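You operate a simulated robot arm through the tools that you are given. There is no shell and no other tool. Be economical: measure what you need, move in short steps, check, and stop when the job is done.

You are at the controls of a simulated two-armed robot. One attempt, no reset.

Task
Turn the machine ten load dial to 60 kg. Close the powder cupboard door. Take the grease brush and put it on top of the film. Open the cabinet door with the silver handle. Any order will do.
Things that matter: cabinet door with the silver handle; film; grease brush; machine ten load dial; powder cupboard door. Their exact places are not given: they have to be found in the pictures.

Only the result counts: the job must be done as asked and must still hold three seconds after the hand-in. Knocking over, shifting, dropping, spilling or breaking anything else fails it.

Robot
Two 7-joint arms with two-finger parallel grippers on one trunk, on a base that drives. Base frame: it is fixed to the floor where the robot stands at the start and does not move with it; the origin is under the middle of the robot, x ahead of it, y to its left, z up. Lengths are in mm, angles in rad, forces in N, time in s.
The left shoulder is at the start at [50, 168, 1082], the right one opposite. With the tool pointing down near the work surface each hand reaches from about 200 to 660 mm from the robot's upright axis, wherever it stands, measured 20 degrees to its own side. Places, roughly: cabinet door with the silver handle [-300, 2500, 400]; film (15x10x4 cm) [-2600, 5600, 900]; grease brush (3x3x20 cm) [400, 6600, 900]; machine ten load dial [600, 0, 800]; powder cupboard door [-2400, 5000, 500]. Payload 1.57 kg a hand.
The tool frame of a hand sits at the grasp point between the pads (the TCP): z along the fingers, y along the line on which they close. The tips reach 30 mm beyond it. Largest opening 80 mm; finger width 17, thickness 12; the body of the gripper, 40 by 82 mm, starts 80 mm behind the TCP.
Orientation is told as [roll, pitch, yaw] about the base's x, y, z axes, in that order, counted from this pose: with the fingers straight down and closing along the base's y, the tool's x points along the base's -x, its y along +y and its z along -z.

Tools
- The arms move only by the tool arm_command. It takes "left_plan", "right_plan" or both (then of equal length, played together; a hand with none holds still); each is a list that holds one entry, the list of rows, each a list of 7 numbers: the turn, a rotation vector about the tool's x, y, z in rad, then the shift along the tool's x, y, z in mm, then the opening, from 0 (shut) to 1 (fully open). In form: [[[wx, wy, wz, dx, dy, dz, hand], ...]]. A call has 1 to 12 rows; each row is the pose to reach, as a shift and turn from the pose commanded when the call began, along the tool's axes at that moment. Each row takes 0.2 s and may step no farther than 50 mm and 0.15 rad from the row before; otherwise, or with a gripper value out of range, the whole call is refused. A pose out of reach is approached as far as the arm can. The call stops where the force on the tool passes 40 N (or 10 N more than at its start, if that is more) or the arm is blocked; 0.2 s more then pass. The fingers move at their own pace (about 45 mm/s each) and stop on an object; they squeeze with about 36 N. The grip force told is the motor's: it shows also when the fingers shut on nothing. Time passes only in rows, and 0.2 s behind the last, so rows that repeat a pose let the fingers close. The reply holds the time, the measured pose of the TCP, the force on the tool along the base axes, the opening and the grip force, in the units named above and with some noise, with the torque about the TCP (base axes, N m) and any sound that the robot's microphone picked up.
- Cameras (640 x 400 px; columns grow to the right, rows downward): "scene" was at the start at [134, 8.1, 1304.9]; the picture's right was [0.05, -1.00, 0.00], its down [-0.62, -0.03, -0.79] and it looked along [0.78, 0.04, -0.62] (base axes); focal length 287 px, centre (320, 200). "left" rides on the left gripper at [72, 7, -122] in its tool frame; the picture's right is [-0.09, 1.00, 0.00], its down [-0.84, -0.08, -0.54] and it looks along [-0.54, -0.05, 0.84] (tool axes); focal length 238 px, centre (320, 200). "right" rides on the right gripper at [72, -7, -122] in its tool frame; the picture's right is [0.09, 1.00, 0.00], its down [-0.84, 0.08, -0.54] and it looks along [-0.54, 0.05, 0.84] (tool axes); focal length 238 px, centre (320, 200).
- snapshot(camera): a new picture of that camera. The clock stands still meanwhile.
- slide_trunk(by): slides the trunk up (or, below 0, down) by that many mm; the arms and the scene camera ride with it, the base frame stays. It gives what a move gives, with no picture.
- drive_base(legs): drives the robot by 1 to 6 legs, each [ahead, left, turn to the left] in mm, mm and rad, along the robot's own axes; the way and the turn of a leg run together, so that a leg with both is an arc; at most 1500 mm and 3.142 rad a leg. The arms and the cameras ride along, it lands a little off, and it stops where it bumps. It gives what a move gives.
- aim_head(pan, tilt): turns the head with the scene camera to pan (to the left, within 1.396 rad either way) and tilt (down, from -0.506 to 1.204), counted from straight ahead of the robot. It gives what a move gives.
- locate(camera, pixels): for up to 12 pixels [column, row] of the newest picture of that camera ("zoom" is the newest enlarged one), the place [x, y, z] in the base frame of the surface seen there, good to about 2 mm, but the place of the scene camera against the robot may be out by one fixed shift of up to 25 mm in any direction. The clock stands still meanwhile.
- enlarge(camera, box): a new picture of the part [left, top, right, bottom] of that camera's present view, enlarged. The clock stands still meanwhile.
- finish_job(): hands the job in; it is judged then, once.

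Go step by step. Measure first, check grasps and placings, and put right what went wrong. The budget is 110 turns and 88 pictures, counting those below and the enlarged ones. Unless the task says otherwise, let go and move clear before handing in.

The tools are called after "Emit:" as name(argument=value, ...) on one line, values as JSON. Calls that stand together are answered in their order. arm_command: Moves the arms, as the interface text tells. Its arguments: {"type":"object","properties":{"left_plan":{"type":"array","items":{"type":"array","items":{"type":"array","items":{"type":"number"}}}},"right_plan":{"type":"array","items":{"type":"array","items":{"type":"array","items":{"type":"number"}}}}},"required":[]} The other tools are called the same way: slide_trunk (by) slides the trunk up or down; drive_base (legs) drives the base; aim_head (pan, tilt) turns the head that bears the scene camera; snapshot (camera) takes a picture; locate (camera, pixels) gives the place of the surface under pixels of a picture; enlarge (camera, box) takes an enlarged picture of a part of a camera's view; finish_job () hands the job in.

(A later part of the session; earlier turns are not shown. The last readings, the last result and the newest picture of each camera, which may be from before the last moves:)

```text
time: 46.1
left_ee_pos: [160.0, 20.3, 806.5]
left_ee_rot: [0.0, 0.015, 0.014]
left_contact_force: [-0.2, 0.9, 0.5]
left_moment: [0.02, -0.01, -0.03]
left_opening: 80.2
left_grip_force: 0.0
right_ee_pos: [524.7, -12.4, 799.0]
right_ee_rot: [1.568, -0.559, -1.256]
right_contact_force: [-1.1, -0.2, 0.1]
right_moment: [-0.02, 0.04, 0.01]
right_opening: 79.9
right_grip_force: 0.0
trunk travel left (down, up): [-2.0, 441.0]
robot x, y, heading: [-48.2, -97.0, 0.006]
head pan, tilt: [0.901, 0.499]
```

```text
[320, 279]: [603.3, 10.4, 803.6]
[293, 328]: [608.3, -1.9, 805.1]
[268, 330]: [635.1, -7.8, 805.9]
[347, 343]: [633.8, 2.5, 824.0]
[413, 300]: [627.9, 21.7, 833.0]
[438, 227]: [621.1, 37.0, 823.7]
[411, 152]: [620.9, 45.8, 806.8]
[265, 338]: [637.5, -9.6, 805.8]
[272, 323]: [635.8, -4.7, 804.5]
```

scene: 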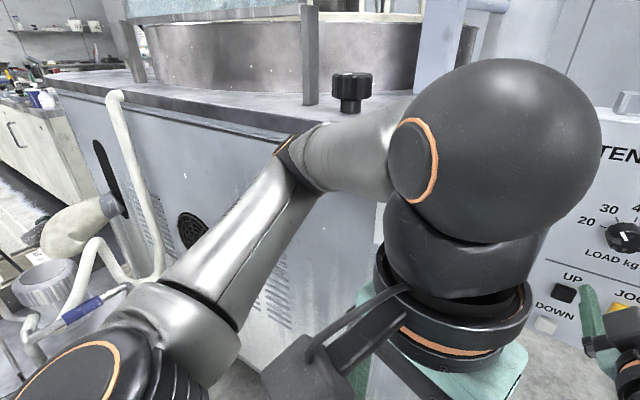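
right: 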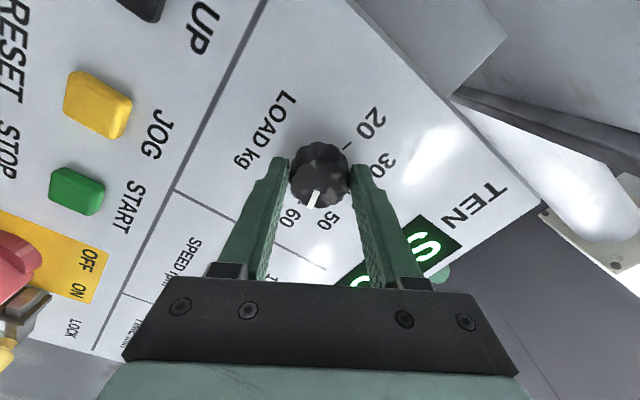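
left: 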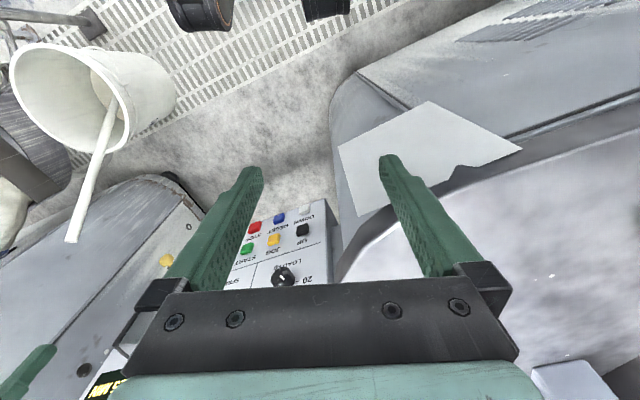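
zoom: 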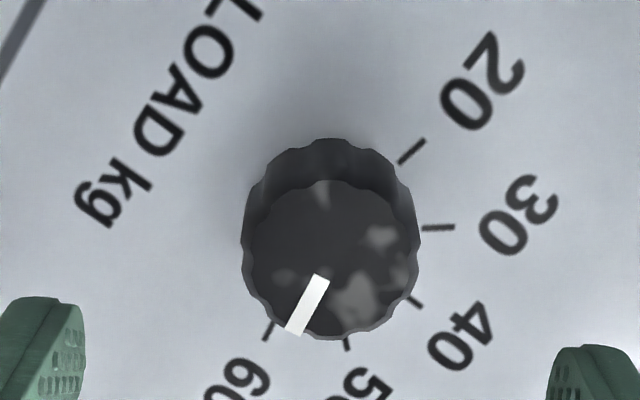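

Pointer measures about 77°, on the 60 tick, so the dial is done. I back away and fold the right hand for travel.

Emit:
drive_base(legs=[[-450, 40, 0]])

Emit:
arm_command(right_plan=[[[0, 0, -0.14, 0, 0, 0, 1], [0, 0, -0.28, 0, 0, 0, 1], [0, 0, -0.42, 0, 0, 0, 1], [0, 0, -0.56, 0, 0, 0, 1], [0, 0, -0.7, 0, 0, 0, 1], [0, 0, -0.84, 0, 0, 0, 1], [0, 0, -1.0, 0, 0, 0, 1]]])

Emit:
slide_trunk(by=150)

```text
time: 48.9
left_ee_pos: [-291.4, 57.2, 805.9]
left_ee_rot: [0.0, 0.017, 0.008]
left_contact_force: [0.4, 0.3, 0.5]
left_moment: [-0.01, 0.01, 0.0]
left_opening: 79.7
left_grip_force: 0.0
right_ee_pos: [73.7, 25.2, 798.2]
right_ee_rot: [1.569, -0.557, -1.258]
right_contact_force: [0.2, 1.2, -0.8]
right_moment: [-0.01, 0.01, 0.02]
right_opening: 80.0
right_grip_force: 0.1
trunk travel left (down, up): [-2.0, 441.0]
robot x, y, heading: [-498.6, -54.7, 0.003]
head pan, tilt: [0.901, 0.499]
```

```text
refused: row 7 steps farther than a row can; nothing moved
```

```text
time: 50.6
left_ee_pos: [-292.6, 56.2, 956.1]
left_ee_rot: [0.0, 0.019, 0.006]
left_contact_force: [0.3, 1.4, 0.9]
left_moment: [0.0, 0.03, 0.04]
left_opening: 79.8
left_grip_force: 0.1
right_ee_pos: [72.8, 24.2, 948.1]
right_ee_rot: [1.57, -0.559, -1.257]
right_contact_force: [-0.1, -0.4, 0.3]
right_moment: [-0.03, -0.02, 0.0]
right_opening: 80.1
right_grip_force: 0.0
trunk travel left (down, up): [-152.0, 291.0]
robot x, y, heading: [-499.7, -57.3, -0.0]
head pan, tilt: [0.901, 0.499]
```

The roll step was refused (too large), so I redo it with even steps.

Emit:
arm_command(right_plan=[[[0, 0, -0.14, 0, 0, 0, 1], [0, 0, -0.28, 0, 0, 0, 1], [0, 0, -0.42, 0, 0, 0, 1], [0, 0, -0.56, 0, 0, 0, 1], [0, 0, -0.7, 0, 0, 0, 1], [0, 0, -0.84, 0, 0, 0, 1], [0, 0, -0.98, 0, 0, 0, 1]]])

Emit:
arm_command(right_plan=[[[0, 0.14, 0, 0, -12, -18, 1], [0, 0.28, 0, 0, -24, -36, 1], [0, 0.42, 0, 0, -36, -54, 1], [0, 0.56, 0, 0, -48, -72, 1], [0, 0.7, 0, 0, -60, -90, 1], [0, 0.84, 0, 0, -72, -108, 1], [0, 0.98, 0, 0, -84, -126, 1], [0, 1.12, 0, 0, -96, -144, 1], [0, 1.26, 0, 0, -108, -162, 1], [0, 1.4, 0, 0, -120, -180, 1], [0, 1.54, 0, 0, -132, -198, 1]]])

Emit:
drive_base(legs=[[-650, 50, 0], [0, 1000, 0]])

Emit:
snapshot(camera="scene")

```text
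time: 52.2
left_ee_pos: [-291.9, 56.8, 956.7]
left_ee_rot: [-0.001, 0.018, 0.007]
left_contact_force: [0.6, -0.1, 1.0]
left_moment: [0.02, -0.03, 0.01]
left_opening: 80.1
left_grip_force: 0.0
right_ee_pos: [71.7, 24.1, 949.7]
right_ee_rot: [1.504, -1.54, -1.192]
right_contact_force: [-0.5, -0.5, 0.0]
right_moment: [0.01, 0.03, 0.04]
right_opening: 79.8
right_grip_force: 0.0
trunk travel left (down, up): [-152.0, 291.0]
robot x, y, heading: [-503.1, -61.6, 0.002]
head pan, tilt: [0.901, 0.499]
```

```text
time: 54.6
left_ee_pos: [-293.0, 55.3, 956.8]
left_ee_rot: [0.001, 0.018, 0.006]
left_contact_force: [0.2, -0.3, 0.0]
left_moment: [0.0, 0.01, -0.03]
left_opening: 79.9
left_grip_force: 0.0
right_ee_pos: [-77.2, -161.5, 945.5]
right_ee_rot: [0.034, -0.026, 0.312]
right_contact_force: [-0.7, 0.3, 0.2]
right_moment: [0.0, -0.03, 0.02]
right_opening: 79.8
right_grip_force: 0.0
trunk travel left (down, up): [-152.0, 291.0]
robot x, y, heading: [-501.0, -60.2, -0.006]
head pan, tilt: [0.901, 0.499]
```

```text
time: 66.9
left_ee_pos: [-938.2, 1095.8, 956.6]
left_ee_rot: [-0.001, 0.018, -0.015]
left_contact_force: [0.4, 0.2, -1.1]
left_moment: [0.01, 0.0, 0.0]
left_opening: 80.0
left_grip_force: 0.0
right_ee_pos: [-725.8, 872.1, 946.0]
right_ee_rot: [0.033, -0.029, 0.287]
right_contact_force: [0.4, -0.4, 0.1]
right_moment: [-0.03, 0.06, -0.02]
right_opening: 80.1
right_grip_force: 0.0
trunk travel left (down, up): [-152.0, 291.0]
robot x, y, heading: [-1148.3, 982.1, -0.017]
head pan, tilt: [0.901, 0.499]
```

```text
61 pictures are left
```

scene: 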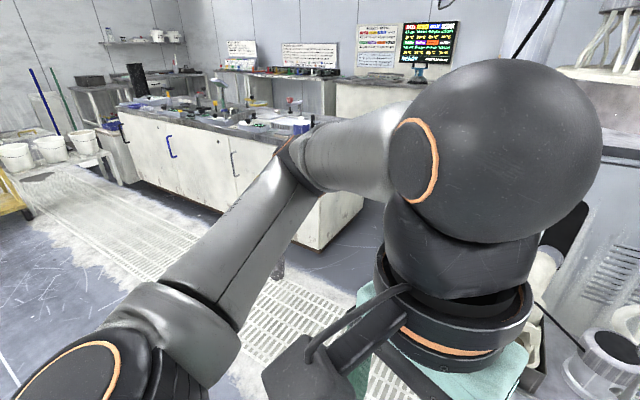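

I see a counter with doors: a blue handle at (170,148) and a grey/silver one at (235,163). I zoom in and measure.

Emit:
enlarge(camera="scene", box=[80, 90, 320, 240])

Emit:
locate(camera="scene", pixels=[[234, 152], [236, 174], [168, 138], [172, 156], [123, 125], [200, 190], [220, 200], [300, 245], [255, 145], [135, 175], [205, 120]])

```text
2.67 times, centred on (200, 165) of scene
```

zoom: 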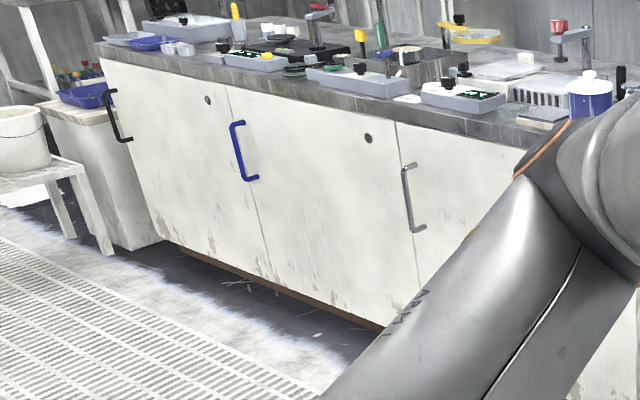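

```text
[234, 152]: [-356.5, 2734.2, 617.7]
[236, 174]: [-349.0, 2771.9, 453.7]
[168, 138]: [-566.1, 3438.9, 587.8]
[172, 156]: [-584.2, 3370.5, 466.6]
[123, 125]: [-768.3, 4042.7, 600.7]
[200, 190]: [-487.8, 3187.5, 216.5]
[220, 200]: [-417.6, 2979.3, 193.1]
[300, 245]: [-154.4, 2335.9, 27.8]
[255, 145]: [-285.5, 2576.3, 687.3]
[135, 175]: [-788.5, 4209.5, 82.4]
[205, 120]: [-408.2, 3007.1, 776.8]
```

The counter front runs along (−0.32,0.95) at yaw ≈0.33. The silver handle is a vertical bar near (−353,2750), z 455–618, at the left edge of the rightmost door (hinge on the right). I drive in front of it.

Emit:
drive_base(legs=[[0, 0, 0.347], [337, 768, 0], [337, 768, 0]])

Emit:
aim_head(pan=0.0, tilt=0.6)

Emit:
snapshot(camera="scene")

Emit:
snapshot(camera="right")

```text
time: 82.0
left_ee_pos: [-816.1, 2827.8, 956.9]
left_ee_rot: [0.001, 0.018, 0.298]
left_contact_force: [0.0, -0.1, -0.5]
left_moment: [0.0, -0.01, -0.02]
left_opening: 80.3
left_grip_force: 0.0
right_ee_pos: [-545.1, 2681.9, 945.6]
right_ee_rot: [0.035, -0.029, 0.6]
right_contact_force: [0.6, 0.0, 0.8]
right_moment: [-0.03, 0.0, 0.02]
right_opening: 80.0
right_grip_force: 0.2
trunk travel left (down, up): [-152.0, 291.0]
robot x, y, heading: [-982.8, 2656.0, 0.294]
head pan, tilt: [0.901, 0.499]
```

```text
time: 83.2
left_ee_pos: [-817.6, 2828.3, 955.8]
left_ee_rot: [0.0, 0.017, 0.297]
left_contact_force: [-0.1, -0.3, 0.0]
left_moment: [0.01, 0.03, -0.02]
left_opening: 79.8
left_grip_force: 0.0
right_ee_pos: [-546.5, 2681.9, 947.1]
right_ee_rot: [0.035, -0.029, 0.601]
right_contact_force: [0.2, -0.4, 0.1]
right_moment: [-0.02, -0.03, 0.03]
right_opening: 80.0
right_grip_force: 0.0
trunk travel left (down, up): [-152.0, 291.0]
robot x, y, heading: [-983.1, 2659.4, 0.286]
head pan, tilt: [0.0, 0.6]
```

```text
59 pictures are left
```

scene: 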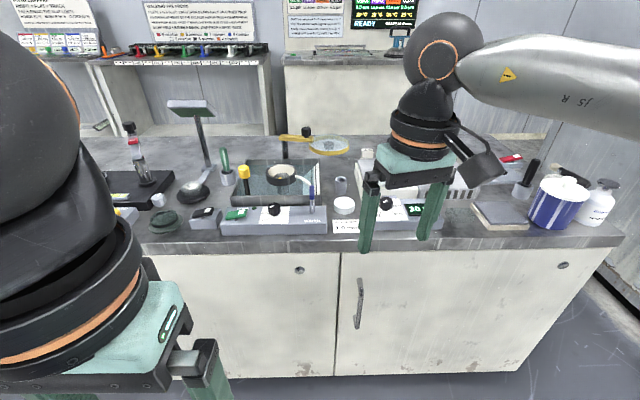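

```text
58 pictures are left
```

right: 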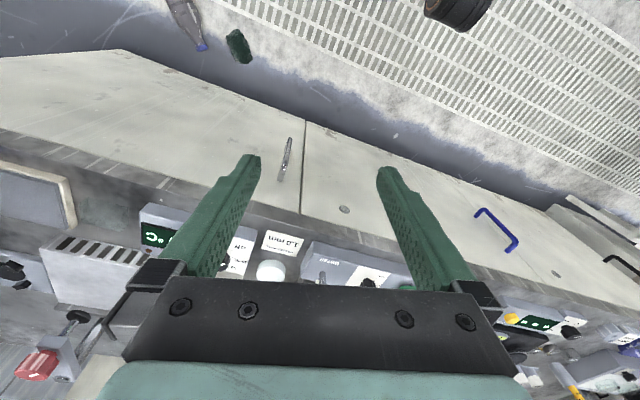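

Silver handle is at scene (360,303) / right (286,160), right of the seam. I measure it and the counter edge.

Emit:
locate(camera="right", pixels=[[290, 140], [286, 160], [281, 178], [304, 125], [301, 205], [270, 160], [250, 160], [240, 210], [100, 60], [400, 225]])

Emit:
locate(camera="scene", pixels=[[361, 285], [359, 303], [357, 320], [338, 310], [380, 310], [585, 250], [340, 245], [520, 370], [200, 240]])

Emit:
enlarge(camera="scene", box=[320, 250, 400, 350])

```text
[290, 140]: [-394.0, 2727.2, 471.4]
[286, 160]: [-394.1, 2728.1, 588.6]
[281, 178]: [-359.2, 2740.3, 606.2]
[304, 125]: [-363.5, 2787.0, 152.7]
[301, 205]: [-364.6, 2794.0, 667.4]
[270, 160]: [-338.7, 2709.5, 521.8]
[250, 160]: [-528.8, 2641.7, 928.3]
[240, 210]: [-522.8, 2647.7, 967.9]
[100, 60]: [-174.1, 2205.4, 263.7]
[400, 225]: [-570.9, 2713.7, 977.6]
```

```text
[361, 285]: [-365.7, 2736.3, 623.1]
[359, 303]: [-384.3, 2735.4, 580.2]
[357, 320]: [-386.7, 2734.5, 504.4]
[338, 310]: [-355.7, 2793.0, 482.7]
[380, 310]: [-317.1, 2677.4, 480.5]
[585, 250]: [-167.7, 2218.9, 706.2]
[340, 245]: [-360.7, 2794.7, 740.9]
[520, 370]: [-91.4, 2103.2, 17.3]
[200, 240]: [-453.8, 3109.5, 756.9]
```

```text
4.00 times, centred on (360, 300) of scene
```

zoom: 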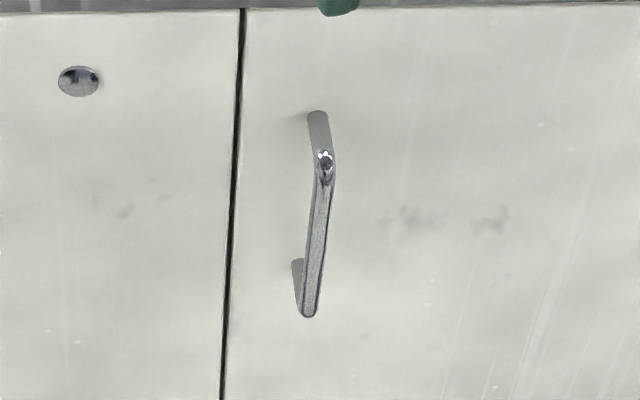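

Bar is at (−394,2728), z 470–610, about 47 mm off the door; the door runs right to about (−170,2215). I lower the trunk and bring the right hand to a tilted pre-grasp.

Emit:
slide_trunk(by=-150)

Emit:
arm_command(right_plan=[[[0.018, -0.121, 0.029, -7, -2, 23, 1], [0.036, -0.243, 0.059, -15, -5, 47, 1], [0.054, -0.364, 0.088, -22, -7, 70, 1], [0.072, -0.485, 0.118, -29, -10, 93, 1], [0.09, -0.607, 0.147, -37, -12, 117, 1], [0.108, -0.728, 0.177, -44, -15, 140, 1], [0.126, -0.849, 0.206, -51, -17, 163, 1], [0.144, -0.971, 0.236, -59, -20, 187, 1], [0.162, -1.092, 0.265, -66, -22, 210, 1]]])

Emit:
snapshot(camera="right")

```text
time: 84.9
left_ee_pos: [-815.1, 2829.2, 806.6]
left_ee_rot: [-0.002, 0.016, 0.299]
left_contact_force: [-0.2, -0.3, 0.1]
left_moment: [0.01, 0.0, -0.02]
left_opening: 80.2
left_grip_force: 0.1
right_ee_pos: [-544.8, 2680.3, 796.2]
right_ee_rot: [0.034, -0.03, 0.6]
right_contact_force: [-0.3, 0.3, 0.3]
right_moment: [-0.02, 0.03, 0.01]
right_opening: 80.0
right_grip_force: 0.0
trunk travel left (down, up): [-2.0, 441.0]
robot x, y, heading: [-983.1, 2657.0, 0.295]
head pan, tilt: [0.0, 0.6]
```

```text
time: 86.9
left_ee_pos: [-815.7, 2828.6, 806.3]
left_ee_rot: [0.001, 0.015, 0.297]
left_contact_force: [0.7, -0.6, 0.9]
left_moment: [0.03, 0.03, -0.02]
left_opening: 80.1
left_grip_force: 0.1
right_ee_pos: [-478.2, 2710.6, 586.4]
right_ee_rot: [0.101, -1.12, 0.217]
right_contact_force: [0.9, -0.1, -0.1]
right_moment: [0.0, 0.0, 0.04]
right_opening: 80.1
right_grip_force: 0.2
trunk travel left (down, up): [-2.0, 441.0]
robot x, y, heading: [-982.3, 2658.9, 0.292]
head pan, tilt: [0.0, 0.6]
```

```text
56 pictures are left
```

right: 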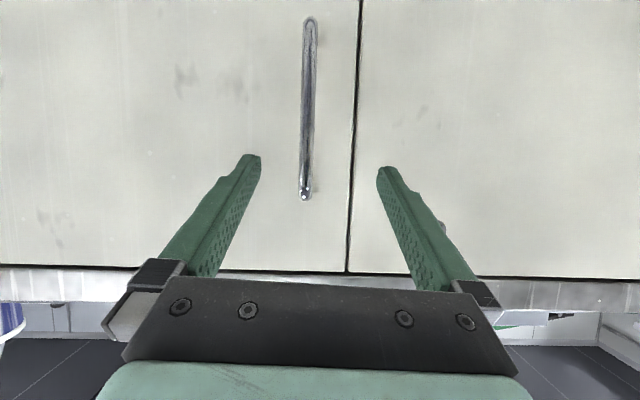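

In reach and well lined up. I re-measure the bar.

Emit:
locate(camera="right", pixels=[[310, 30], [308, 90], [307, 130], [306, 180], [330, 130], [270, 100], [355, 130]])

```text
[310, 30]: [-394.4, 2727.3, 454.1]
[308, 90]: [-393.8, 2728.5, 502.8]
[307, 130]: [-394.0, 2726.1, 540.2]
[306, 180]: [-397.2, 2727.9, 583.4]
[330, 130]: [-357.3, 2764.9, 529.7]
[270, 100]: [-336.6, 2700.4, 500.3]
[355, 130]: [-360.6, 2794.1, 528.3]
```

I advance 102 mm and close on the bar.

Emit:
arm_command(right_plan=[[[0, 0, 0, 3, -8, 20, 1], [0, 0, 0, 6, -12, 45, 1], [0, 0, 0, 6, -12, 75, 1], [0, 0, 0, 6, -12, 102, 1], [0, 0, 0, 6, -12, 102, 0], [0, 0, 0, 6, -12, 102, 0], [0, 0, 0, 6, -12, 102, 0], [0, 0, 0, 6, -12, 102, 0], [0, 0, 0, 6, -12, 102, 0], [0, 0, 0, 6, -12, 102, 0]]])

Emit:
snapshot(camera="right")

```text
time: 89.0
left_ee_pos: [-816.7, 2828.1, 805.8]
left_ee_rot: [-0.002, 0.014, 0.298]
left_contact_force: [0.0, 0.0, 1.0]
left_moment: [-0.01, -0.01, -0.02]
left_opening: 80.1
left_grip_force: 0.0
right_ee_pos: [-388.3, 2728.3, 544.8]
right_ee_rot: [0.052, -1.113, 0.227]
right_contact_force: [-4.5, -5.9, 5.1]
right_moment: [-0.67, -0.07, -0.11]
right_opening: 14.0
right_grip_force: 29.0
right hand out of reach, approached as far as the arm can: row 1, 2, 3, 4, 5, 6, 7, 8, 9, 10
trunk travel left (down, up): [-2.0, 441.0]
robot x, y, heading: [-980.9, 2657.8, 0.29]
head pan, tilt: [0.0, 0.6]
stopped in row 10 (right hand): the force on the tool passed its limit at 42 N (the readings are from after the stop); the commanded pose is now the measured one
```

```text
55 pictures are left
```

right: 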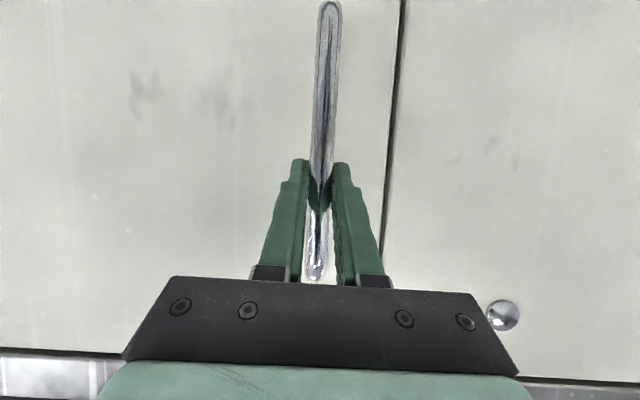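

The bar is gripped (14 mm). I swing the base as a rigid arc about the hinge, 0.1 rad, to crack the door open.

Emit:
drive_base(legs=[[-65, -65, 0.1]])

Emit:
snapshot(camera="right")

```text
time: 90.3
left_ee_pos: [-873.0, 2760.1, 806.2]
left_ee_rot: [0.001, 0.016, 0.396]
left_contact_force: [0.4, 0.3, -0.6]
left_moment: [-0.03, -0.01, -0.04]
left_opening: 79.9
left_grip_force: 0.1
right_ee_pos: [-438.1, 2705.3, 545.1]
right_ee_rot: [0.058, -1.114, 0.322]
right_contact_force: [2.0, -5.1, 4.3]
right_moment: [-0.57, -0.2, -0.01]
right_opening: 13.9
right_grip_force: 30.2
trunk travel left (down, up): [-2.0, 441.0]
robot x, y, heading: [-1021.8, 2576.1, 0.394]
head pan, tilt: [0.0, 0.6]
```

```text
54 pictures are left
```

right: 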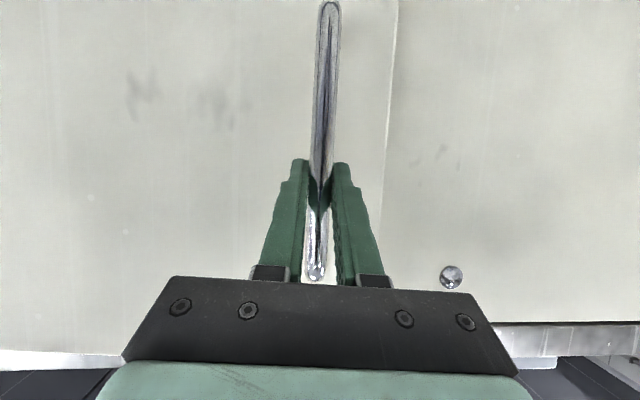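

It follows easily (forces under 6 N). I continue four more 0.1 rad arc legs and check.

Emit:
drive_base(legs=[[-65, -65, 0.1], [-65, -65, 0.1], [-65, -65, 0.1]])

Emit:
snapshot(camera="scene")

Emit:
snapshot(camera="right")

```text
time: 93.2
left_ee_pos: [-1003.5, 2533.4, 806.1]
left_ee_rot: [-0.003, 0.017, 0.701]
left_contact_force: [-1.0, 0.4, 0.2]
left_moment: [0.01, -0.02, -0.01]
left_opening: 79.9
left_grip_force: 0.1
right_ee_pos: [-573.0, 2610.2, 544.0]
right_ee_rot: [0.059, -1.111, 0.628]
right_contact_force: [-10.7, 11.5, 1.9]
right_moment: [-0.52, -0.22, 0.05]
right_opening: 14.1
right_grip_force: 30.5
trunk travel left (down, up): [-2.0, 441.0]
robot x, y, heading: [-1088.8, 2305.2, 0.693]
head pan, tilt: [0.0, 0.6]
```

```text
53 pictures are left
```

scene: 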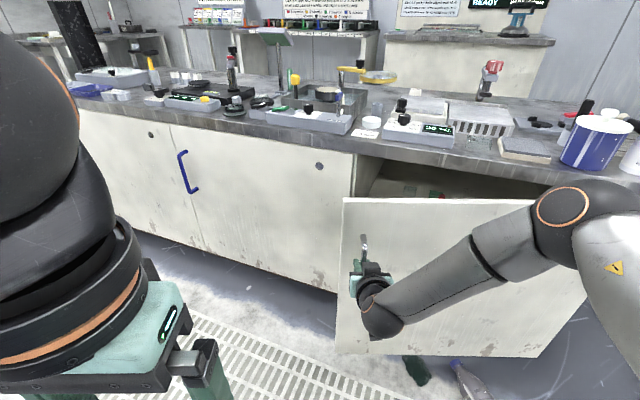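

```text
52 pictures are left
```

right: 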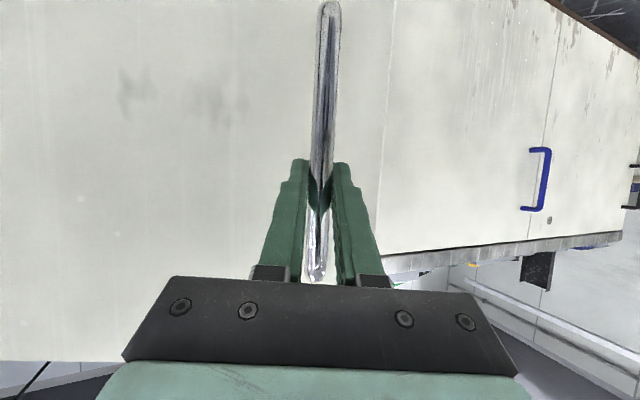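

The door is 0.4 rad open. Two things lie on the floor near the door's path (scene (413,370), (470,380)); I check heights against the door bottom.

Emit:
locate(camera="scene", pixels=[[413, 368], [420, 378], [460, 372], [475, 385], [350, 352], [500, 352], [560, 350], [585, 290], [345, 210], [455, 362]])

Emit:
enlarge(camera="scene", box=[340, 310, 560, 400])

```text
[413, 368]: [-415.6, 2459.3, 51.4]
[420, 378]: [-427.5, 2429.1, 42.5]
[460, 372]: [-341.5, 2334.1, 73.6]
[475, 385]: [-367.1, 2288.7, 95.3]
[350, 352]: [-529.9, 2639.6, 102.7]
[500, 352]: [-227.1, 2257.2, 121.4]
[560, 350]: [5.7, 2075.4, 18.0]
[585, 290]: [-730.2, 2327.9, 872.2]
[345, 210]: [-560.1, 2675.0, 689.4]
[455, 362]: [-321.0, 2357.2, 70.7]
```

```text
2.91 times, centred on (450, 355) of scene
```

zoom: 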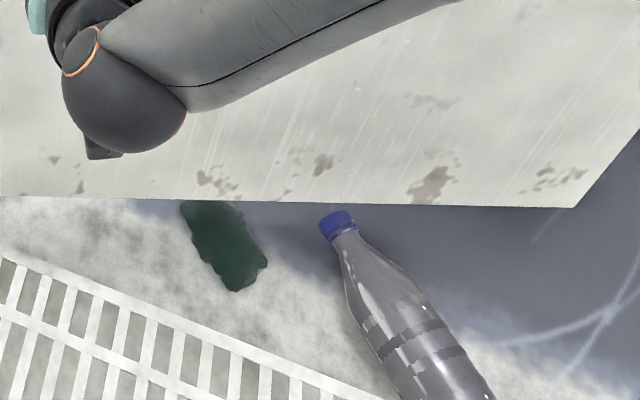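

The bottle's body might be near the door-bottom height, so I tilt the head down to measure it.

Emit:
aim_head(pan=-0.5, tilt=0.95)

Emit:
snapshot(camera="scene")

```text
time: 94.1
left_ee_pos: [-1003.8, 2532.2, 805.1]
left_ee_rot: [-0.004, 0.015, 0.7]
left_contact_force: [0.3, 0.5, 0.4]
left_moment: [-0.01, 0.01, 0.0]
left_opening: 79.9
left_grip_force: 0.0
right_ee_pos: [-573.3, 2610.7, 543.9]
right_ee_rot: [0.059, -1.11, 0.627]
right_contact_force: [-0.2, 1.7, 0.6]
right_moment: [-0.39, -0.4, 0.02]
right_opening: 14.0
right_grip_force: 30.6
trunk travel left (down, up): [-2.0, 441.0]
robot x, y, heading: [-1091.8, 2309.8, 0.692]
head pan, tilt: [-0.499, 0.949]
```

```text
50 pictures are left
```

scene: 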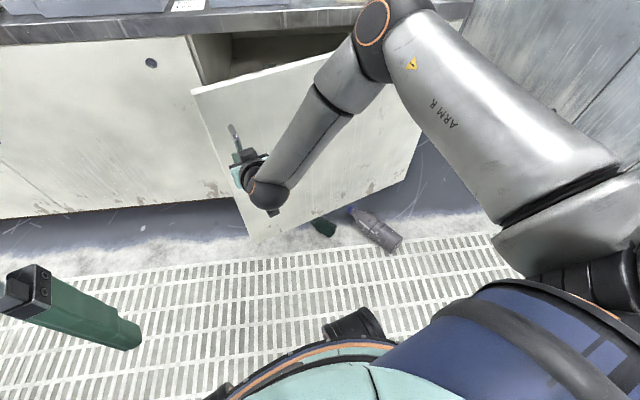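

Emit:
locate(camera="scene", pixels=[[352, 208], [365, 218], [375, 226], [383, 233], [390, 240], [380, 228], [388, 231], [255, 238], [330, 210], [405, 180], [400, 300]])

```text
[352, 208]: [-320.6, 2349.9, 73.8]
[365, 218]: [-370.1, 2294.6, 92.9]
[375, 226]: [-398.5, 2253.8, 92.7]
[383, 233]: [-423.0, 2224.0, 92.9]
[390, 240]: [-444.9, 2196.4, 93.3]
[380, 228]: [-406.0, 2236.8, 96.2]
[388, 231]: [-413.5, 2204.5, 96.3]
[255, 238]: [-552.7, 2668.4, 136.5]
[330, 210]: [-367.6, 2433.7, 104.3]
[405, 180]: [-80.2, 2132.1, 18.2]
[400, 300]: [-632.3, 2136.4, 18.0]
```

Bottle top ≈96 and door bottom ≈100, which is tight; the bottle body starts at about 0.9 rad of swing. I open to 0.7 rad first, then look at the clearance.

Emit:
drive_base(legs=[[-65, -65, 0.1], [-65, -65, 0.1], [-65, -65, 0.1]])

Emit:
snapshot(camera="scene")

Emit:
enlarge(camera="scene", box=[220, 150, 440, 280])

```text
time: 96.8
left_ee_pos: [-1053.8, 2320.9, 807.6]
left_ee_rot: [0.0, 0.019, 0.944]
left_contact_force: [-0.5, 0.0, 0.0]
left_moment: [-0.03, 0.0, -0.03]
left_opening: 80.2
left_grip_force: 0.0
right_ee_pos: [-665.6, 2505.7, 543.5]
right_ee_rot: [0.071, -1.107, 0.887]
right_contact_force: [0.1, -0.2, 0.2]
right_moment: [-0.65, -0.32, 0.01]
right_opening: 14.2
right_grip_force: 30.4
trunk travel left (down, up): [-2.0, 441.0]
robot x, y, heading: [-1082.6, 2082.6, 0.938]
head pan, tilt: [-0.499, 0.949]
stopped in leg 3: the force on the tool passed its limit at 41 N (the readings are from after the stop); the commanded pose is now the measured one
```

```text
49 pictures are left
```

scene: 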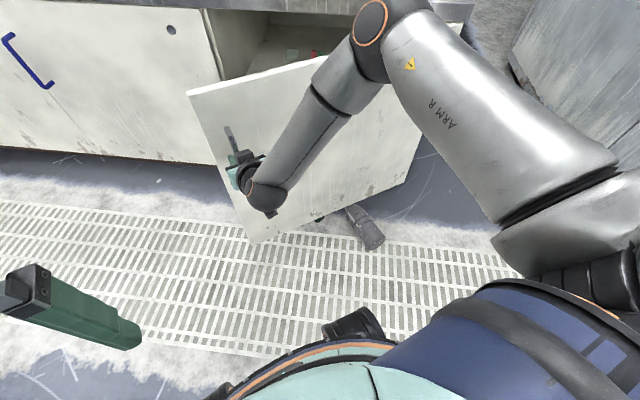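

```text
2.91 times, centred on (330, 215) of scene
```

zoom: 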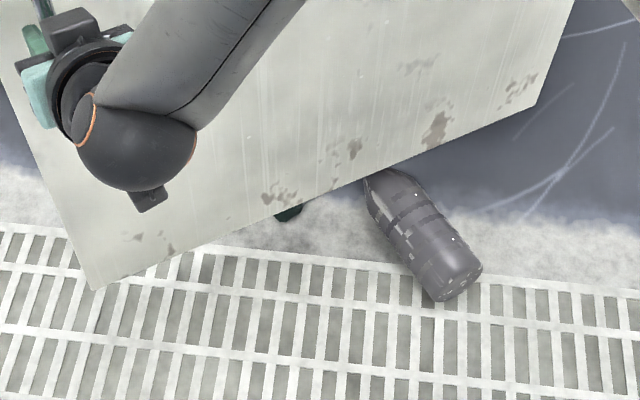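

Door is about 0.65 rad open. I measure the door's bottom edge against the bottle.

Emit:
locate(camera="zoom", pixels=[[97, 280], [200, 240], [300, 196], [340, 180], [400, 155], [470, 125], [530, 98], [385, 185], [410, 210], [440, 240], [460, 265]])

```text
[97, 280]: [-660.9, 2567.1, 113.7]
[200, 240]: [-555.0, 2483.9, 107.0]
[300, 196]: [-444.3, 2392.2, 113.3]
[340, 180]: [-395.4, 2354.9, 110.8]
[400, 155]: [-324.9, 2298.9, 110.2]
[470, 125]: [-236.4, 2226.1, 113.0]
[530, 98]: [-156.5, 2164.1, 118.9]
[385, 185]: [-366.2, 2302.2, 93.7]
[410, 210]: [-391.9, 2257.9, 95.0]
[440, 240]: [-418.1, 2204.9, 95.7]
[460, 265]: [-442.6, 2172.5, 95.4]
```

The door bottom (≈107) clears the bottle (≈96). The hinge is really near (−150,2157), so I correct the arc and continue.

Emit:
drive_base(legs=[[-71, -61, 0.1], [-71, -61, 0.1], [-71, -61, 0.1], [-71, -61, 0.1]])

Emit:
snapshot(camera="scene")

```text
time: 100.5
left_ee_pos: [-1048.1, 1957.5, 807.3]
left_ee_rot: [-0.003, 0.018, 1.345]
left_contact_force: [-0.3, 0.4, -0.3]
left_moment: [0.01, 0.0, -0.02]
left_opening: 79.9
left_grip_force: 0.0
right_ee_pos: [-760.8, 2279.5, 544.2]
right_ee_rot: [0.075, -1.105, 1.286]
right_contact_force: [-21.3, 4.8, -3.9]
right_moment: [-0.15, -0.5, 0.05]
right_opening: 14.0
right_grip_force: 30.5
trunk travel left (down, up): [-2.0, 441.0]
robot x, y, heading: [-979.9, 1727.1, 1.335]
head pan, tilt: [-0.499, 0.949]
```

```text
47 pictures are left
```

scene: 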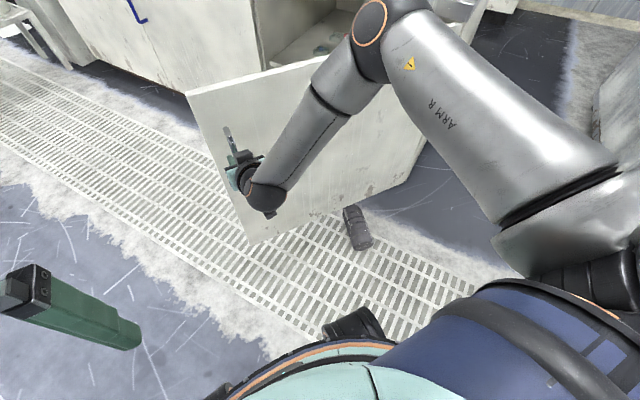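

The door is open about 60° and the bottle is undisturbed. I release the handle and retract.

Emit:
arm_command(right_plan=[[[0, 0, 0, 0, 0, 0, 0.5], [0, 0, 0, 0, 0, 0, 1], [0, 0, 0, 0, 0, 0, 1], [0, 0, 0, 0, 0, 0, 1], [0, 0, 0, 0, 0, 0, 1], [0, 0, 0, 0, 0, -25, 1], [0, 0, 0, 0, 0, -60, 1], [0, 0, 0, 0, 0, -100, 1]]])

Emit:
drive_base(legs=[[-150, 0, 0]])

Emit:
snapshot(camera="scene")

```text
time: 102.3
left_ee_pos: [-1047.4, 1957.6, 806.4]
left_ee_rot: [-0.004, 0.017, 1.345]
left_contact_force: [0.2, -0.2, 0.3]
left_moment: [-0.04, -0.03, 0.04]
left_opening: 80.2
left_grip_force: 0.0
right_ee_pos: [-778.0, 2190.5, 588.2]
right_ee_rot: [0.076, -1.109, 1.284]
right_contact_force: [0.2, 0.5, 0.3]
right_moment: [0.03, 0.01, -0.02]
right_opening: 80.0
right_grip_force: 0.1
trunk travel left (down, up): [-2.0, 441.0]
robot x, y, heading: [-985.2, 1727.9, 1.335]
head pan, tilt: [-0.499, 0.949]
```

```text
time: 103.7
left_ee_pos: [-1081.2, 1807.9, 806.9]
left_ee_rot: [-0.002, 0.017, 1.343]
left_contact_force: [0.0, -0.4, -0.2]
left_moment: [-0.02, 0.0, -0.04]
left_opening: 79.9
left_grip_force: 0.1
right_ee_pos: [-813.1, 2042.8, 588.4]
right_ee_rot: [0.076, -1.109, 1.28]
right_contact_force: [0.1, 0.8, 1.4]
right_moment: [-0.02, -0.03, 0.0]
right_opening: 79.9
right_grip_force: 0.1
trunk travel left (down, up): [-2.0, 441.0]
robot x, y, heading: [-1017.9, 1583.2, 1.34]
head pan, tilt: [-0.499, 0.949]
```

```text
46 pictures are left
```

scene: 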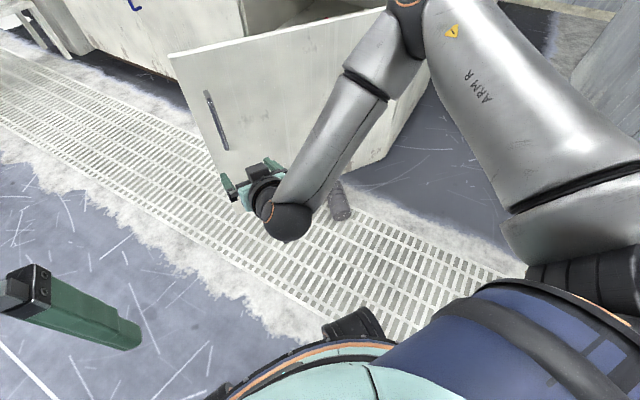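

The door stays open. I raise the trunk, fold the right hand tool-down, and look toward +y for the next places.

Emit:
slide_trunk(by=250)

Emit:
arm_command(right_plan=[[[0, 0.14, 0, -10, -6, -12, 1], [0, 0.28, 0, -20, -12, -24, 1], [0, 0.42, 0, -30, -18, -36, 1], [0, 0.56, 0, -40, -24, -48, 1], [0, 0.7, 0, -50, -30, -60, 1], [0, 0.84, 0, -60, -36, -72, 1], [0, 0.98, 0, -70, -42, -84, 1], [0, 1.1, 0, -80, -48, -96, 1]]])

Emit:
aim_head(pan=0.1, tilt=0.3)

Emit:
snapshot(camera="scene")

```text
time: 106.2
left_ee_pos: [-1082.1, 1809.0, 1056.5]
left_ee_rot: [-0.003, 0.017, 1.342]
left_contact_force: [0.0, -0.2, 0.6]
left_moment: [-0.04, 0.01, 0.0]
left_opening: 80.1
left_grip_force: 0.0
right_ee_pos: [-812.4, 2042.3, 837.6]
right_ee_rot: [0.076, -1.109, 1.281]
right_contact_force: [0.6, 0.2, 0.5]
right_moment: [0.0, -0.03, 0.03]
right_opening: 80.0
right_grip_force: 0.1
trunk travel left (down, up): [-252.0, 191.0]
robot x, y, heading: [-1015.9, 1578.6, 1.329]
head pan, tilt: [-0.499, 0.949]
```

```text
time: 108.0
left_ee_pos: [-1080.3, 1807.7, 1056.1]
left_ee_rot: [0.0, 0.017, 1.342]
left_contact_force: [-0.3, 0.2, -0.1]
left_moment: [0.03, 0.0, 0.0]
left_opening: 79.9
left_grip_force: 0.1
right_ee_pos: [-773.2, 1981.5, 952.0]
right_ee_rot: [0.039, -0.007, 1.351]
right_contact_force: [0.3, -1.0, 1.1]
right_moment: [-0.01, -0.01, 0.02]
right_opening: 79.9
right_grip_force: 0.1
trunk travel left (down, up): [-252.0, 191.0]
robot x, y, heading: [-1018.1, 1579.3, 1.339]
head pan, tilt: [-0.499, 0.949]
```

```text
time: 109.1
left_ee_pos: [-1081.4, 1808.7, 1057.0]
left_ee_rot: [-0.001, 0.017, 1.342]
left_contact_force: [-0.1, 0.6, 0.2]
left_moment: [0.02, 0.0, 0.03]
left_opening: 80.0
left_grip_force: 0.1
right_ee_pos: [-773.3, 1981.8, 951.2]
right_ee_rot: [0.036, -0.011, 1.35]
right_contact_force: [-0.2, -0.7, -0.8]
right_moment: [-0.04, -0.03, -0.02]
right_opening: 80.0
right_grip_force: 0.0
trunk travel left (down, up): [-252.0, 191.0]
robot x, y, heading: [-1017.7, 1584.2, 1.334]
head pan, tilt: [0.099, 0.3]
```

```text
45 pictures are left
```

scene: 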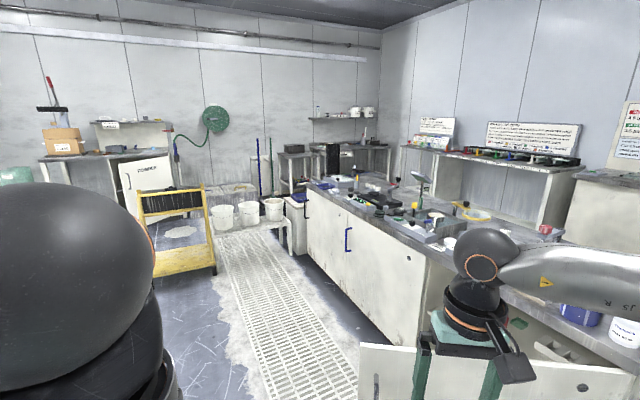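

The POWDER cupboard door stands ajar at (150,185) beside a bench; a yellow trolley is near. I zoom in and measure.

Emit:
enlarge(camera="scene", box=[20, 70, 260, 290])

Emit:
locate(camera="scene", pixels=[[122, 170], [160, 165], [140, 215], [60, 150], [110, 150], [140, 200], [215, 265], [160, 270], [205, 190], [50, 158], [350, 145], [295, 150]])

```text
1.82 times, centred on (140, 180) of scene
```

zoom: 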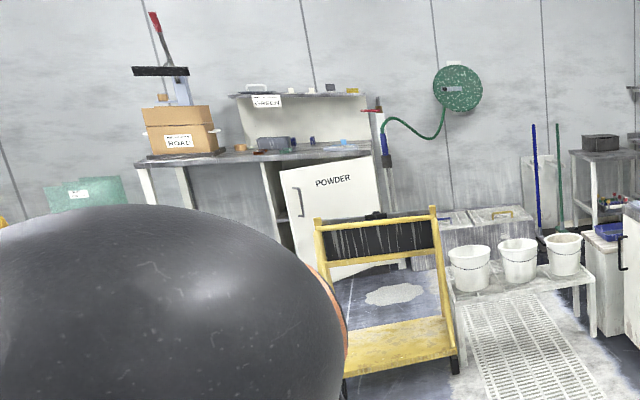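

```text
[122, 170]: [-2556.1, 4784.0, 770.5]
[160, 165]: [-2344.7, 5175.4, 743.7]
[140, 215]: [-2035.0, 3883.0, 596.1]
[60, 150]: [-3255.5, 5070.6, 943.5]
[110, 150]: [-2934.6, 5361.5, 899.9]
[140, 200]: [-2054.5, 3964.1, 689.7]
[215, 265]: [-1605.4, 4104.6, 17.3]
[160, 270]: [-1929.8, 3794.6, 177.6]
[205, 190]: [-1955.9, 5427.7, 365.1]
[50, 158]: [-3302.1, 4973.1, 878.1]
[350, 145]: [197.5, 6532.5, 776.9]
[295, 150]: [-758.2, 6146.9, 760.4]
```

Now I study the rear-right corner where the brush should be, and the passage to it.

Emit:
enlarge(camera="scene", box=[240, 90, 420, 260])

Emit:
locate(camera="scene", pixels=[[290, 250], [213, 245], [290, 228], [300, 200], [270, 262], [283, 190], [310, 175], [365, 145], [335, 115], [385, 165], [425, 170], [345, 178]])

```text
2.35 times, centred on (330, 175) of scene
```

zoom: 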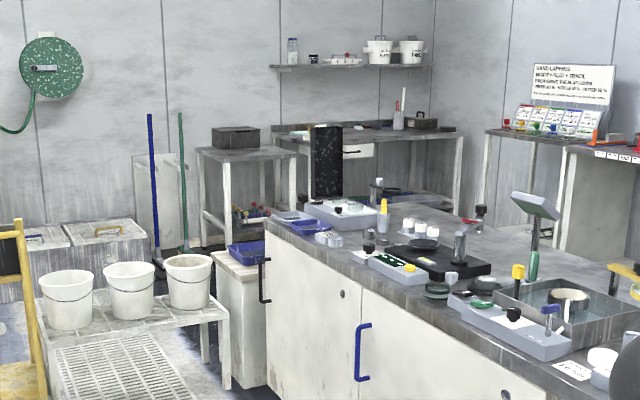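

```text
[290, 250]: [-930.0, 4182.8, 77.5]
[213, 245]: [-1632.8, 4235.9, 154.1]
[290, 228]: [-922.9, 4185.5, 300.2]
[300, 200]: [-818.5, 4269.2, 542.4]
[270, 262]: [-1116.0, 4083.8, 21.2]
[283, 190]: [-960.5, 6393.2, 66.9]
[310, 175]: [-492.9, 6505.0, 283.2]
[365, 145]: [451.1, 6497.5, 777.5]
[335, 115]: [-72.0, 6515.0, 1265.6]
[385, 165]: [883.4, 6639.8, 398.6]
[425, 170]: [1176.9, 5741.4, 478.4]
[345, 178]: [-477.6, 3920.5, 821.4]
```

The way is partly blocked by a bucket table and trolley, so I need a closer view. I drive to about (−1400,3100), keeping clear of the open door.

Emit:
drive_base(legs=[[13, 447, 0], [1373, 279, 0], [0, 0, 0.236]])

Emit:
aim_head(pan=-0.25, tilt=0.45)

Emit:
snapshot(camera="scene")

```text
time: 121.0
left_ee_pos: [-1504.4, 3315.0, 1056.5]
left_ee_rot: [-0.002, 0.018, 1.568]
left_contact_force: [1.1, 0.5, 0.5]
left_moment: [0.01, -0.04, -0.01]
left_opening: 80.0
left_grip_force: 0.0
right_ee_pos: [-1243.2, 3552.8, 952.5]
right_ee_rot: [0.035, -0.008, 1.579]
right_contact_force: [-0.1, 0.7, -0.6]
right_moment: [0.02, -0.01, 0.0]
right_opening: 79.8
right_grip_force: 0.1
trunk travel left (down, up): [-252.0, 191.0]
robot x, y, heading: [-1391.4, 3103.8, 1.559]
head pan, tilt: [0.099, 0.3]
```

```text
time: 121.8
left_ee_pos: [-1504.9, 3314.5, 1056.7]
left_ee_rot: [-0.001, 0.017, 1.569]
left_contact_force: [-0.6, 0.5, -0.1]
left_moment: [-0.01, -0.03, 0.01]
left_opening: 80.1
left_grip_force: 0.1
right_ee_pos: [-1243.7, 3552.8, 952.3]
right_ee_rot: [0.036, -0.007, 1.578]
right_contact_force: [0.1, 0.0, 0.6]
right_moment: [0.04, -0.01, 0.0]
right_opening: 79.8
right_grip_force: 0.1
trunk travel left (down, up): [-252.0, 191.0]
robot x, y, heading: [-1395.2, 3106.7, 1.562]
head pan, tilt: [-0.25, 0.45]
```

```text
42 pictures are left
```

scene: 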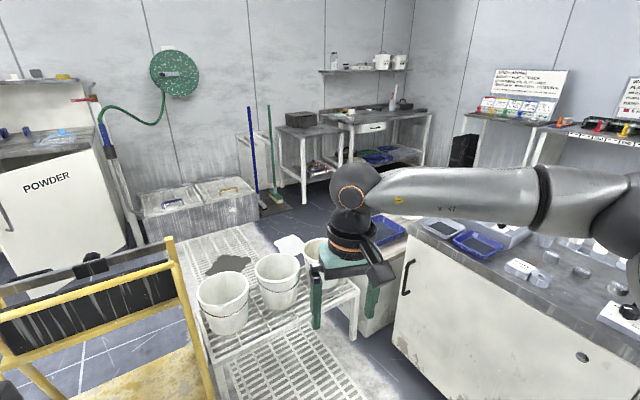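

I measure the table, trolley, and the back floor area.

Emit:
locate(camera="scene", pixels=[[358, 290], [355, 340], [225, 385], [180, 245], [250, 226], [285, 245], [270, 215], [170, 245], [210, 395], [225, 230], [240, 215], [310, 215]])

Emit:
enlarge(camera="scene", box=[280, 60, 460, 170])

```text
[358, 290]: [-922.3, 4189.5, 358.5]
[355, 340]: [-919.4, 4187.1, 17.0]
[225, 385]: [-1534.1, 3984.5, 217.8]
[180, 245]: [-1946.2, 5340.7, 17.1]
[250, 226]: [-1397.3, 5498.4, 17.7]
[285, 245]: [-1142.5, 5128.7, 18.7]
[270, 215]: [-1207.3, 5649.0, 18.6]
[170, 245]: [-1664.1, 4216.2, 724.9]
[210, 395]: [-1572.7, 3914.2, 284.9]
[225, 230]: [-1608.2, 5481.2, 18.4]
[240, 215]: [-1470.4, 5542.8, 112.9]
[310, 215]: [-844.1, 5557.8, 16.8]
```

```text
3.56 times, centred on (370, 115) of scene
```

zoom: 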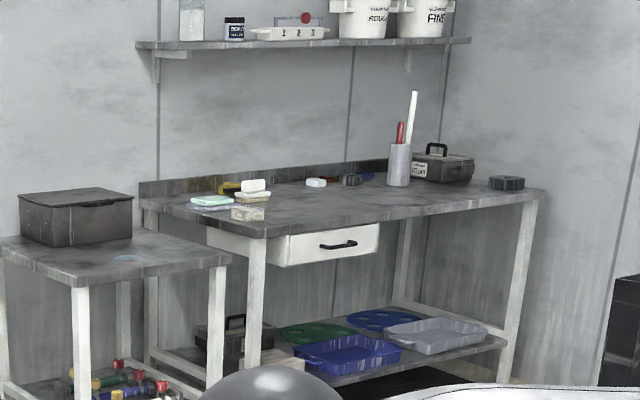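

The bucket table and trolley block the direct gap, so the route is left around the trolley (left post ≈(−2055,3960)). I turn left to view that side.

Emit:
drive_base(legs=[[0, 0, 0.75]])

Emit:
aim_head(pan=-0.2, tilt=0.45)

Emit:
snapshot(camera="scene")

```text
time: 124.2
left_ee_pos: [-1617.4, 3181.1, 1056.4]
left_ee_rot: [-0.002, 0.017, 2.318]
left_contact_force: [0.0, 0.0, -0.7]
left_moment: [0.03, 0.0, -0.03]
left_opening: 79.9
left_grip_force: 0.0
right_ee_pos: [-1587.0, 3534.1, 952.6]
right_ee_rot: [0.035, -0.011, 2.326]
right_contact_force: [0.7, 0.7, -0.3]
right_moment: [0.03, 0.01, -0.02]
right_opening: 79.8
right_grip_force: 0.0
trunk travel left (down, up): [-252.0, 191.0]
robot x, y, heading: [-1389.8, 3106.5, 2.314]
head pan, tilt: [-0.25, 0.45]
```

```text
time: 124.8
left_ee_pos: [-1617.4, 3181.7, 1056.2]
left_ee_rot: [-0.002, 0.017, 2.318]
left_contact_force: [-1.1, -0.5, -0.4]
left_moment: [0.0, 0.02, 0.0]
left_opening: 80.2
left_grip_force: 0.0
right_ee_pos: [-1586.4, 3534.7, 951.8]
right_ee_rot: [0.036, -0.009, 2.324]
right_contact_force: [0.2, 0.4, 0.2]
right_moment: [-0.01, -0.03, 0.02]
right_opening: 80.1
right_grip_force: 0.1
trunk travel left (down, up): [-252.0, 191.0]
robot x, y, heading: [-1390.4, 3107.1, 2.312]
head pan, tilt: [-0.201, 0.45]
```

```text
40 pictures are left
```

scene: 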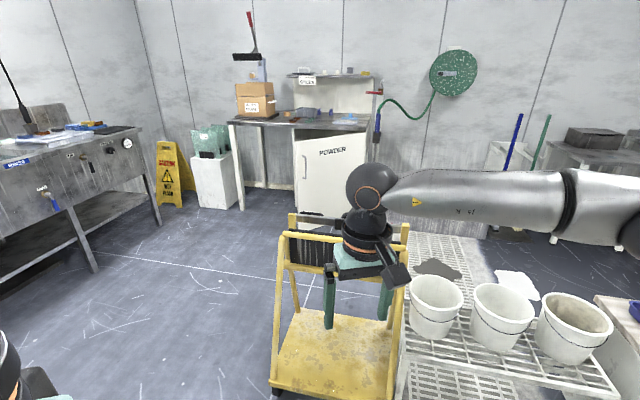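

Open floor lies left of the trolley. I measure the bench, the door, the trolley legs, and zoom on the bench top for the film.

Emit:
locate(camera="scene", pixels=[[297, 150], [300, 212], [360, 150], [345, 215], [305, 165], [232, 122], [290, 126], [275, 388], [290, 216], [243, 205], [320, 112], [350, 117]])

Emit:
enlarge(camera="scene", box=[220, 60, 400, 230])

```text
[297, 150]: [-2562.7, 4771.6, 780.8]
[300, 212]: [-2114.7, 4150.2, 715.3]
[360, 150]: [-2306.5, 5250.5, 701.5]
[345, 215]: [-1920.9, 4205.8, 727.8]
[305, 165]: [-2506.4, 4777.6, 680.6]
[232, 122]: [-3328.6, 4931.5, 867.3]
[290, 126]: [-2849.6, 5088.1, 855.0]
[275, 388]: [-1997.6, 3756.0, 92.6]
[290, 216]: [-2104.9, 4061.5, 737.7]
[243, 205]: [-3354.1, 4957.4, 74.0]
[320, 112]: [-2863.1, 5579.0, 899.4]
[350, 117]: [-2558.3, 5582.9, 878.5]
```

```text
2.35 times, centred on (310, 145) of scene
```

zoom: 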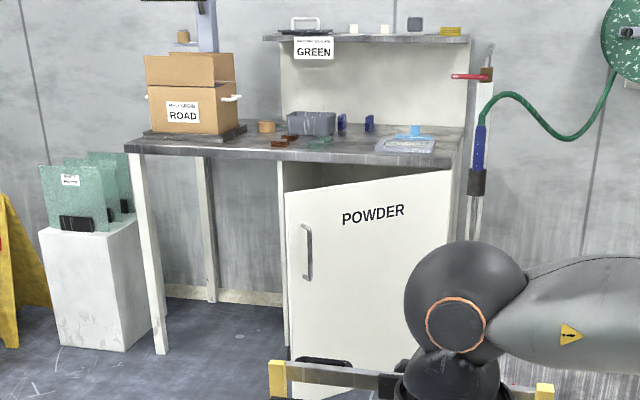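

Bench front runs along (0.955,0.297); the door is hinged at ≈(−2306,5250), open about 44°, edge at (−2563,4772). The film seems to be the flat packet near (−2558,5583). I drive around the trolley to in front of the door.

Emit:
drive_base(legs=[[0, 0, -0.44], [311, 856, 0], [895, -100, 0]])

Emit:
aim_head(pan=0.0, tilt=0.55)

Emit:
snapshot(camera="scene")

```text
time: 138.4
left_ee_pos: [-2665.1, 4180.4, 1056.0]
left_ee_rot: [-0.002, 0.018, 1.894]
left_contact_force: [0.0, 0.6, 0.0]
left_moment: [0.02, -0.01, 0.02]
left_opening: 80.1
left_grip_force: 0.2
right_ee_pos: [-2492.8, 4488.8, 952.0]
right_ee_rot: [0.037, -0.009, 1.898]
right_contact_force: [-0.9, 0.8, 0.8]
right_moment: [0.03, -0.03, 0.02]
right_opening: 80.0
right_grip_force: 0.1
trunk travel left (down, up): [-252.0, 191.0]
robot x, y, heading: [-2495.2, 4016.7, 1.89]
head pan, tilt: [-0.201, 0.45]
```

```text
time: 139.1
left_ee_pos: [-2664.0, 4180.1, 1055.7]
left_ee_rot: [0.0, 0.017, 1.892]
left_contact_force: [-0.3, -0.3, -0.4]
left_moment: [0.03, -0.02, 0.0]
left_opening: 79.9
left_grip_force: 0.1
right_ee_pos: [-2491.7, 4488.7, 952.6]
right_ee_rot: [0.037, -0.01, 1.9]
right_contact_force: [-0.1, -0.1, -0.2]
right_moment: [-0.01, -0.03, 0.02]
right_opening: 79.9
right_grip_force: 0.0
trunk travel left (down, up): [-252.0, 191.0]
robot x, y, heading: [-2487.9, 4020.8, 1.887]
head pan, tilt: [0.0, 0.55]
```

```text
38 pictures are left
```

scene: 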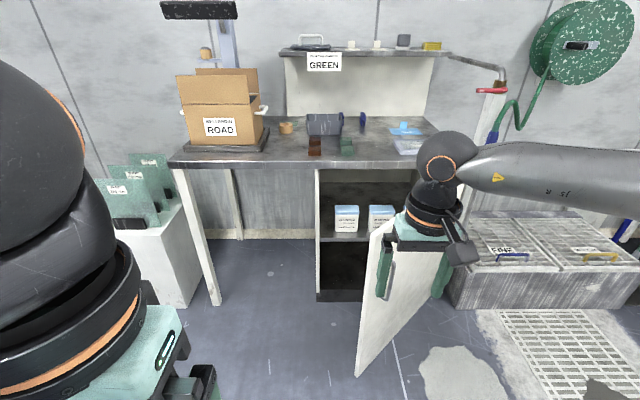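

The door is opened wider than I thought. I measure it and the film area.

Emit:
locate(camera="scene", pixels=[[376, 245], [360, 365], [400, 260], [420, 270], [420, 300], [322, 175], [420, 175], [325, 295], [408, 148], [405, 130], [400, 155], [345, 150]])

Emit:
enlarge(camera="scene", box=[300, 90, 460, 200])

```text
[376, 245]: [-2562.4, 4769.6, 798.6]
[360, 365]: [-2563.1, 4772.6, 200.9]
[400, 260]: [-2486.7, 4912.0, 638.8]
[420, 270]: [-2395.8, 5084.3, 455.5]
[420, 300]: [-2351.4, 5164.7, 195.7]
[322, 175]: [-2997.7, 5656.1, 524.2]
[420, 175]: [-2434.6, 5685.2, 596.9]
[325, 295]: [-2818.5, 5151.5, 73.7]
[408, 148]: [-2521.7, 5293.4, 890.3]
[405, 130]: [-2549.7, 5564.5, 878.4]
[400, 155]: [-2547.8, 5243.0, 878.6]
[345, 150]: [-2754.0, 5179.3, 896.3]
```

```text
3.64 times, centred on (380, 145) of scene
```

zoom: 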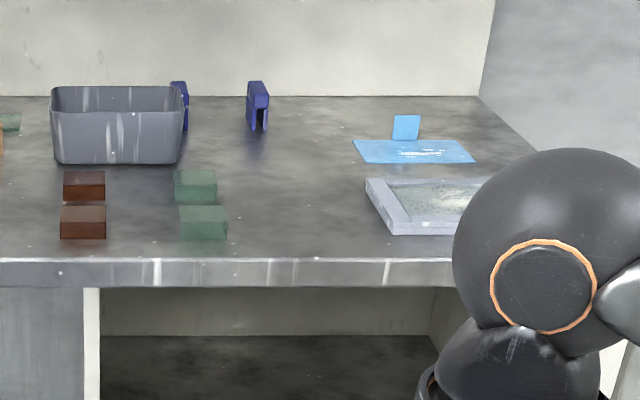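

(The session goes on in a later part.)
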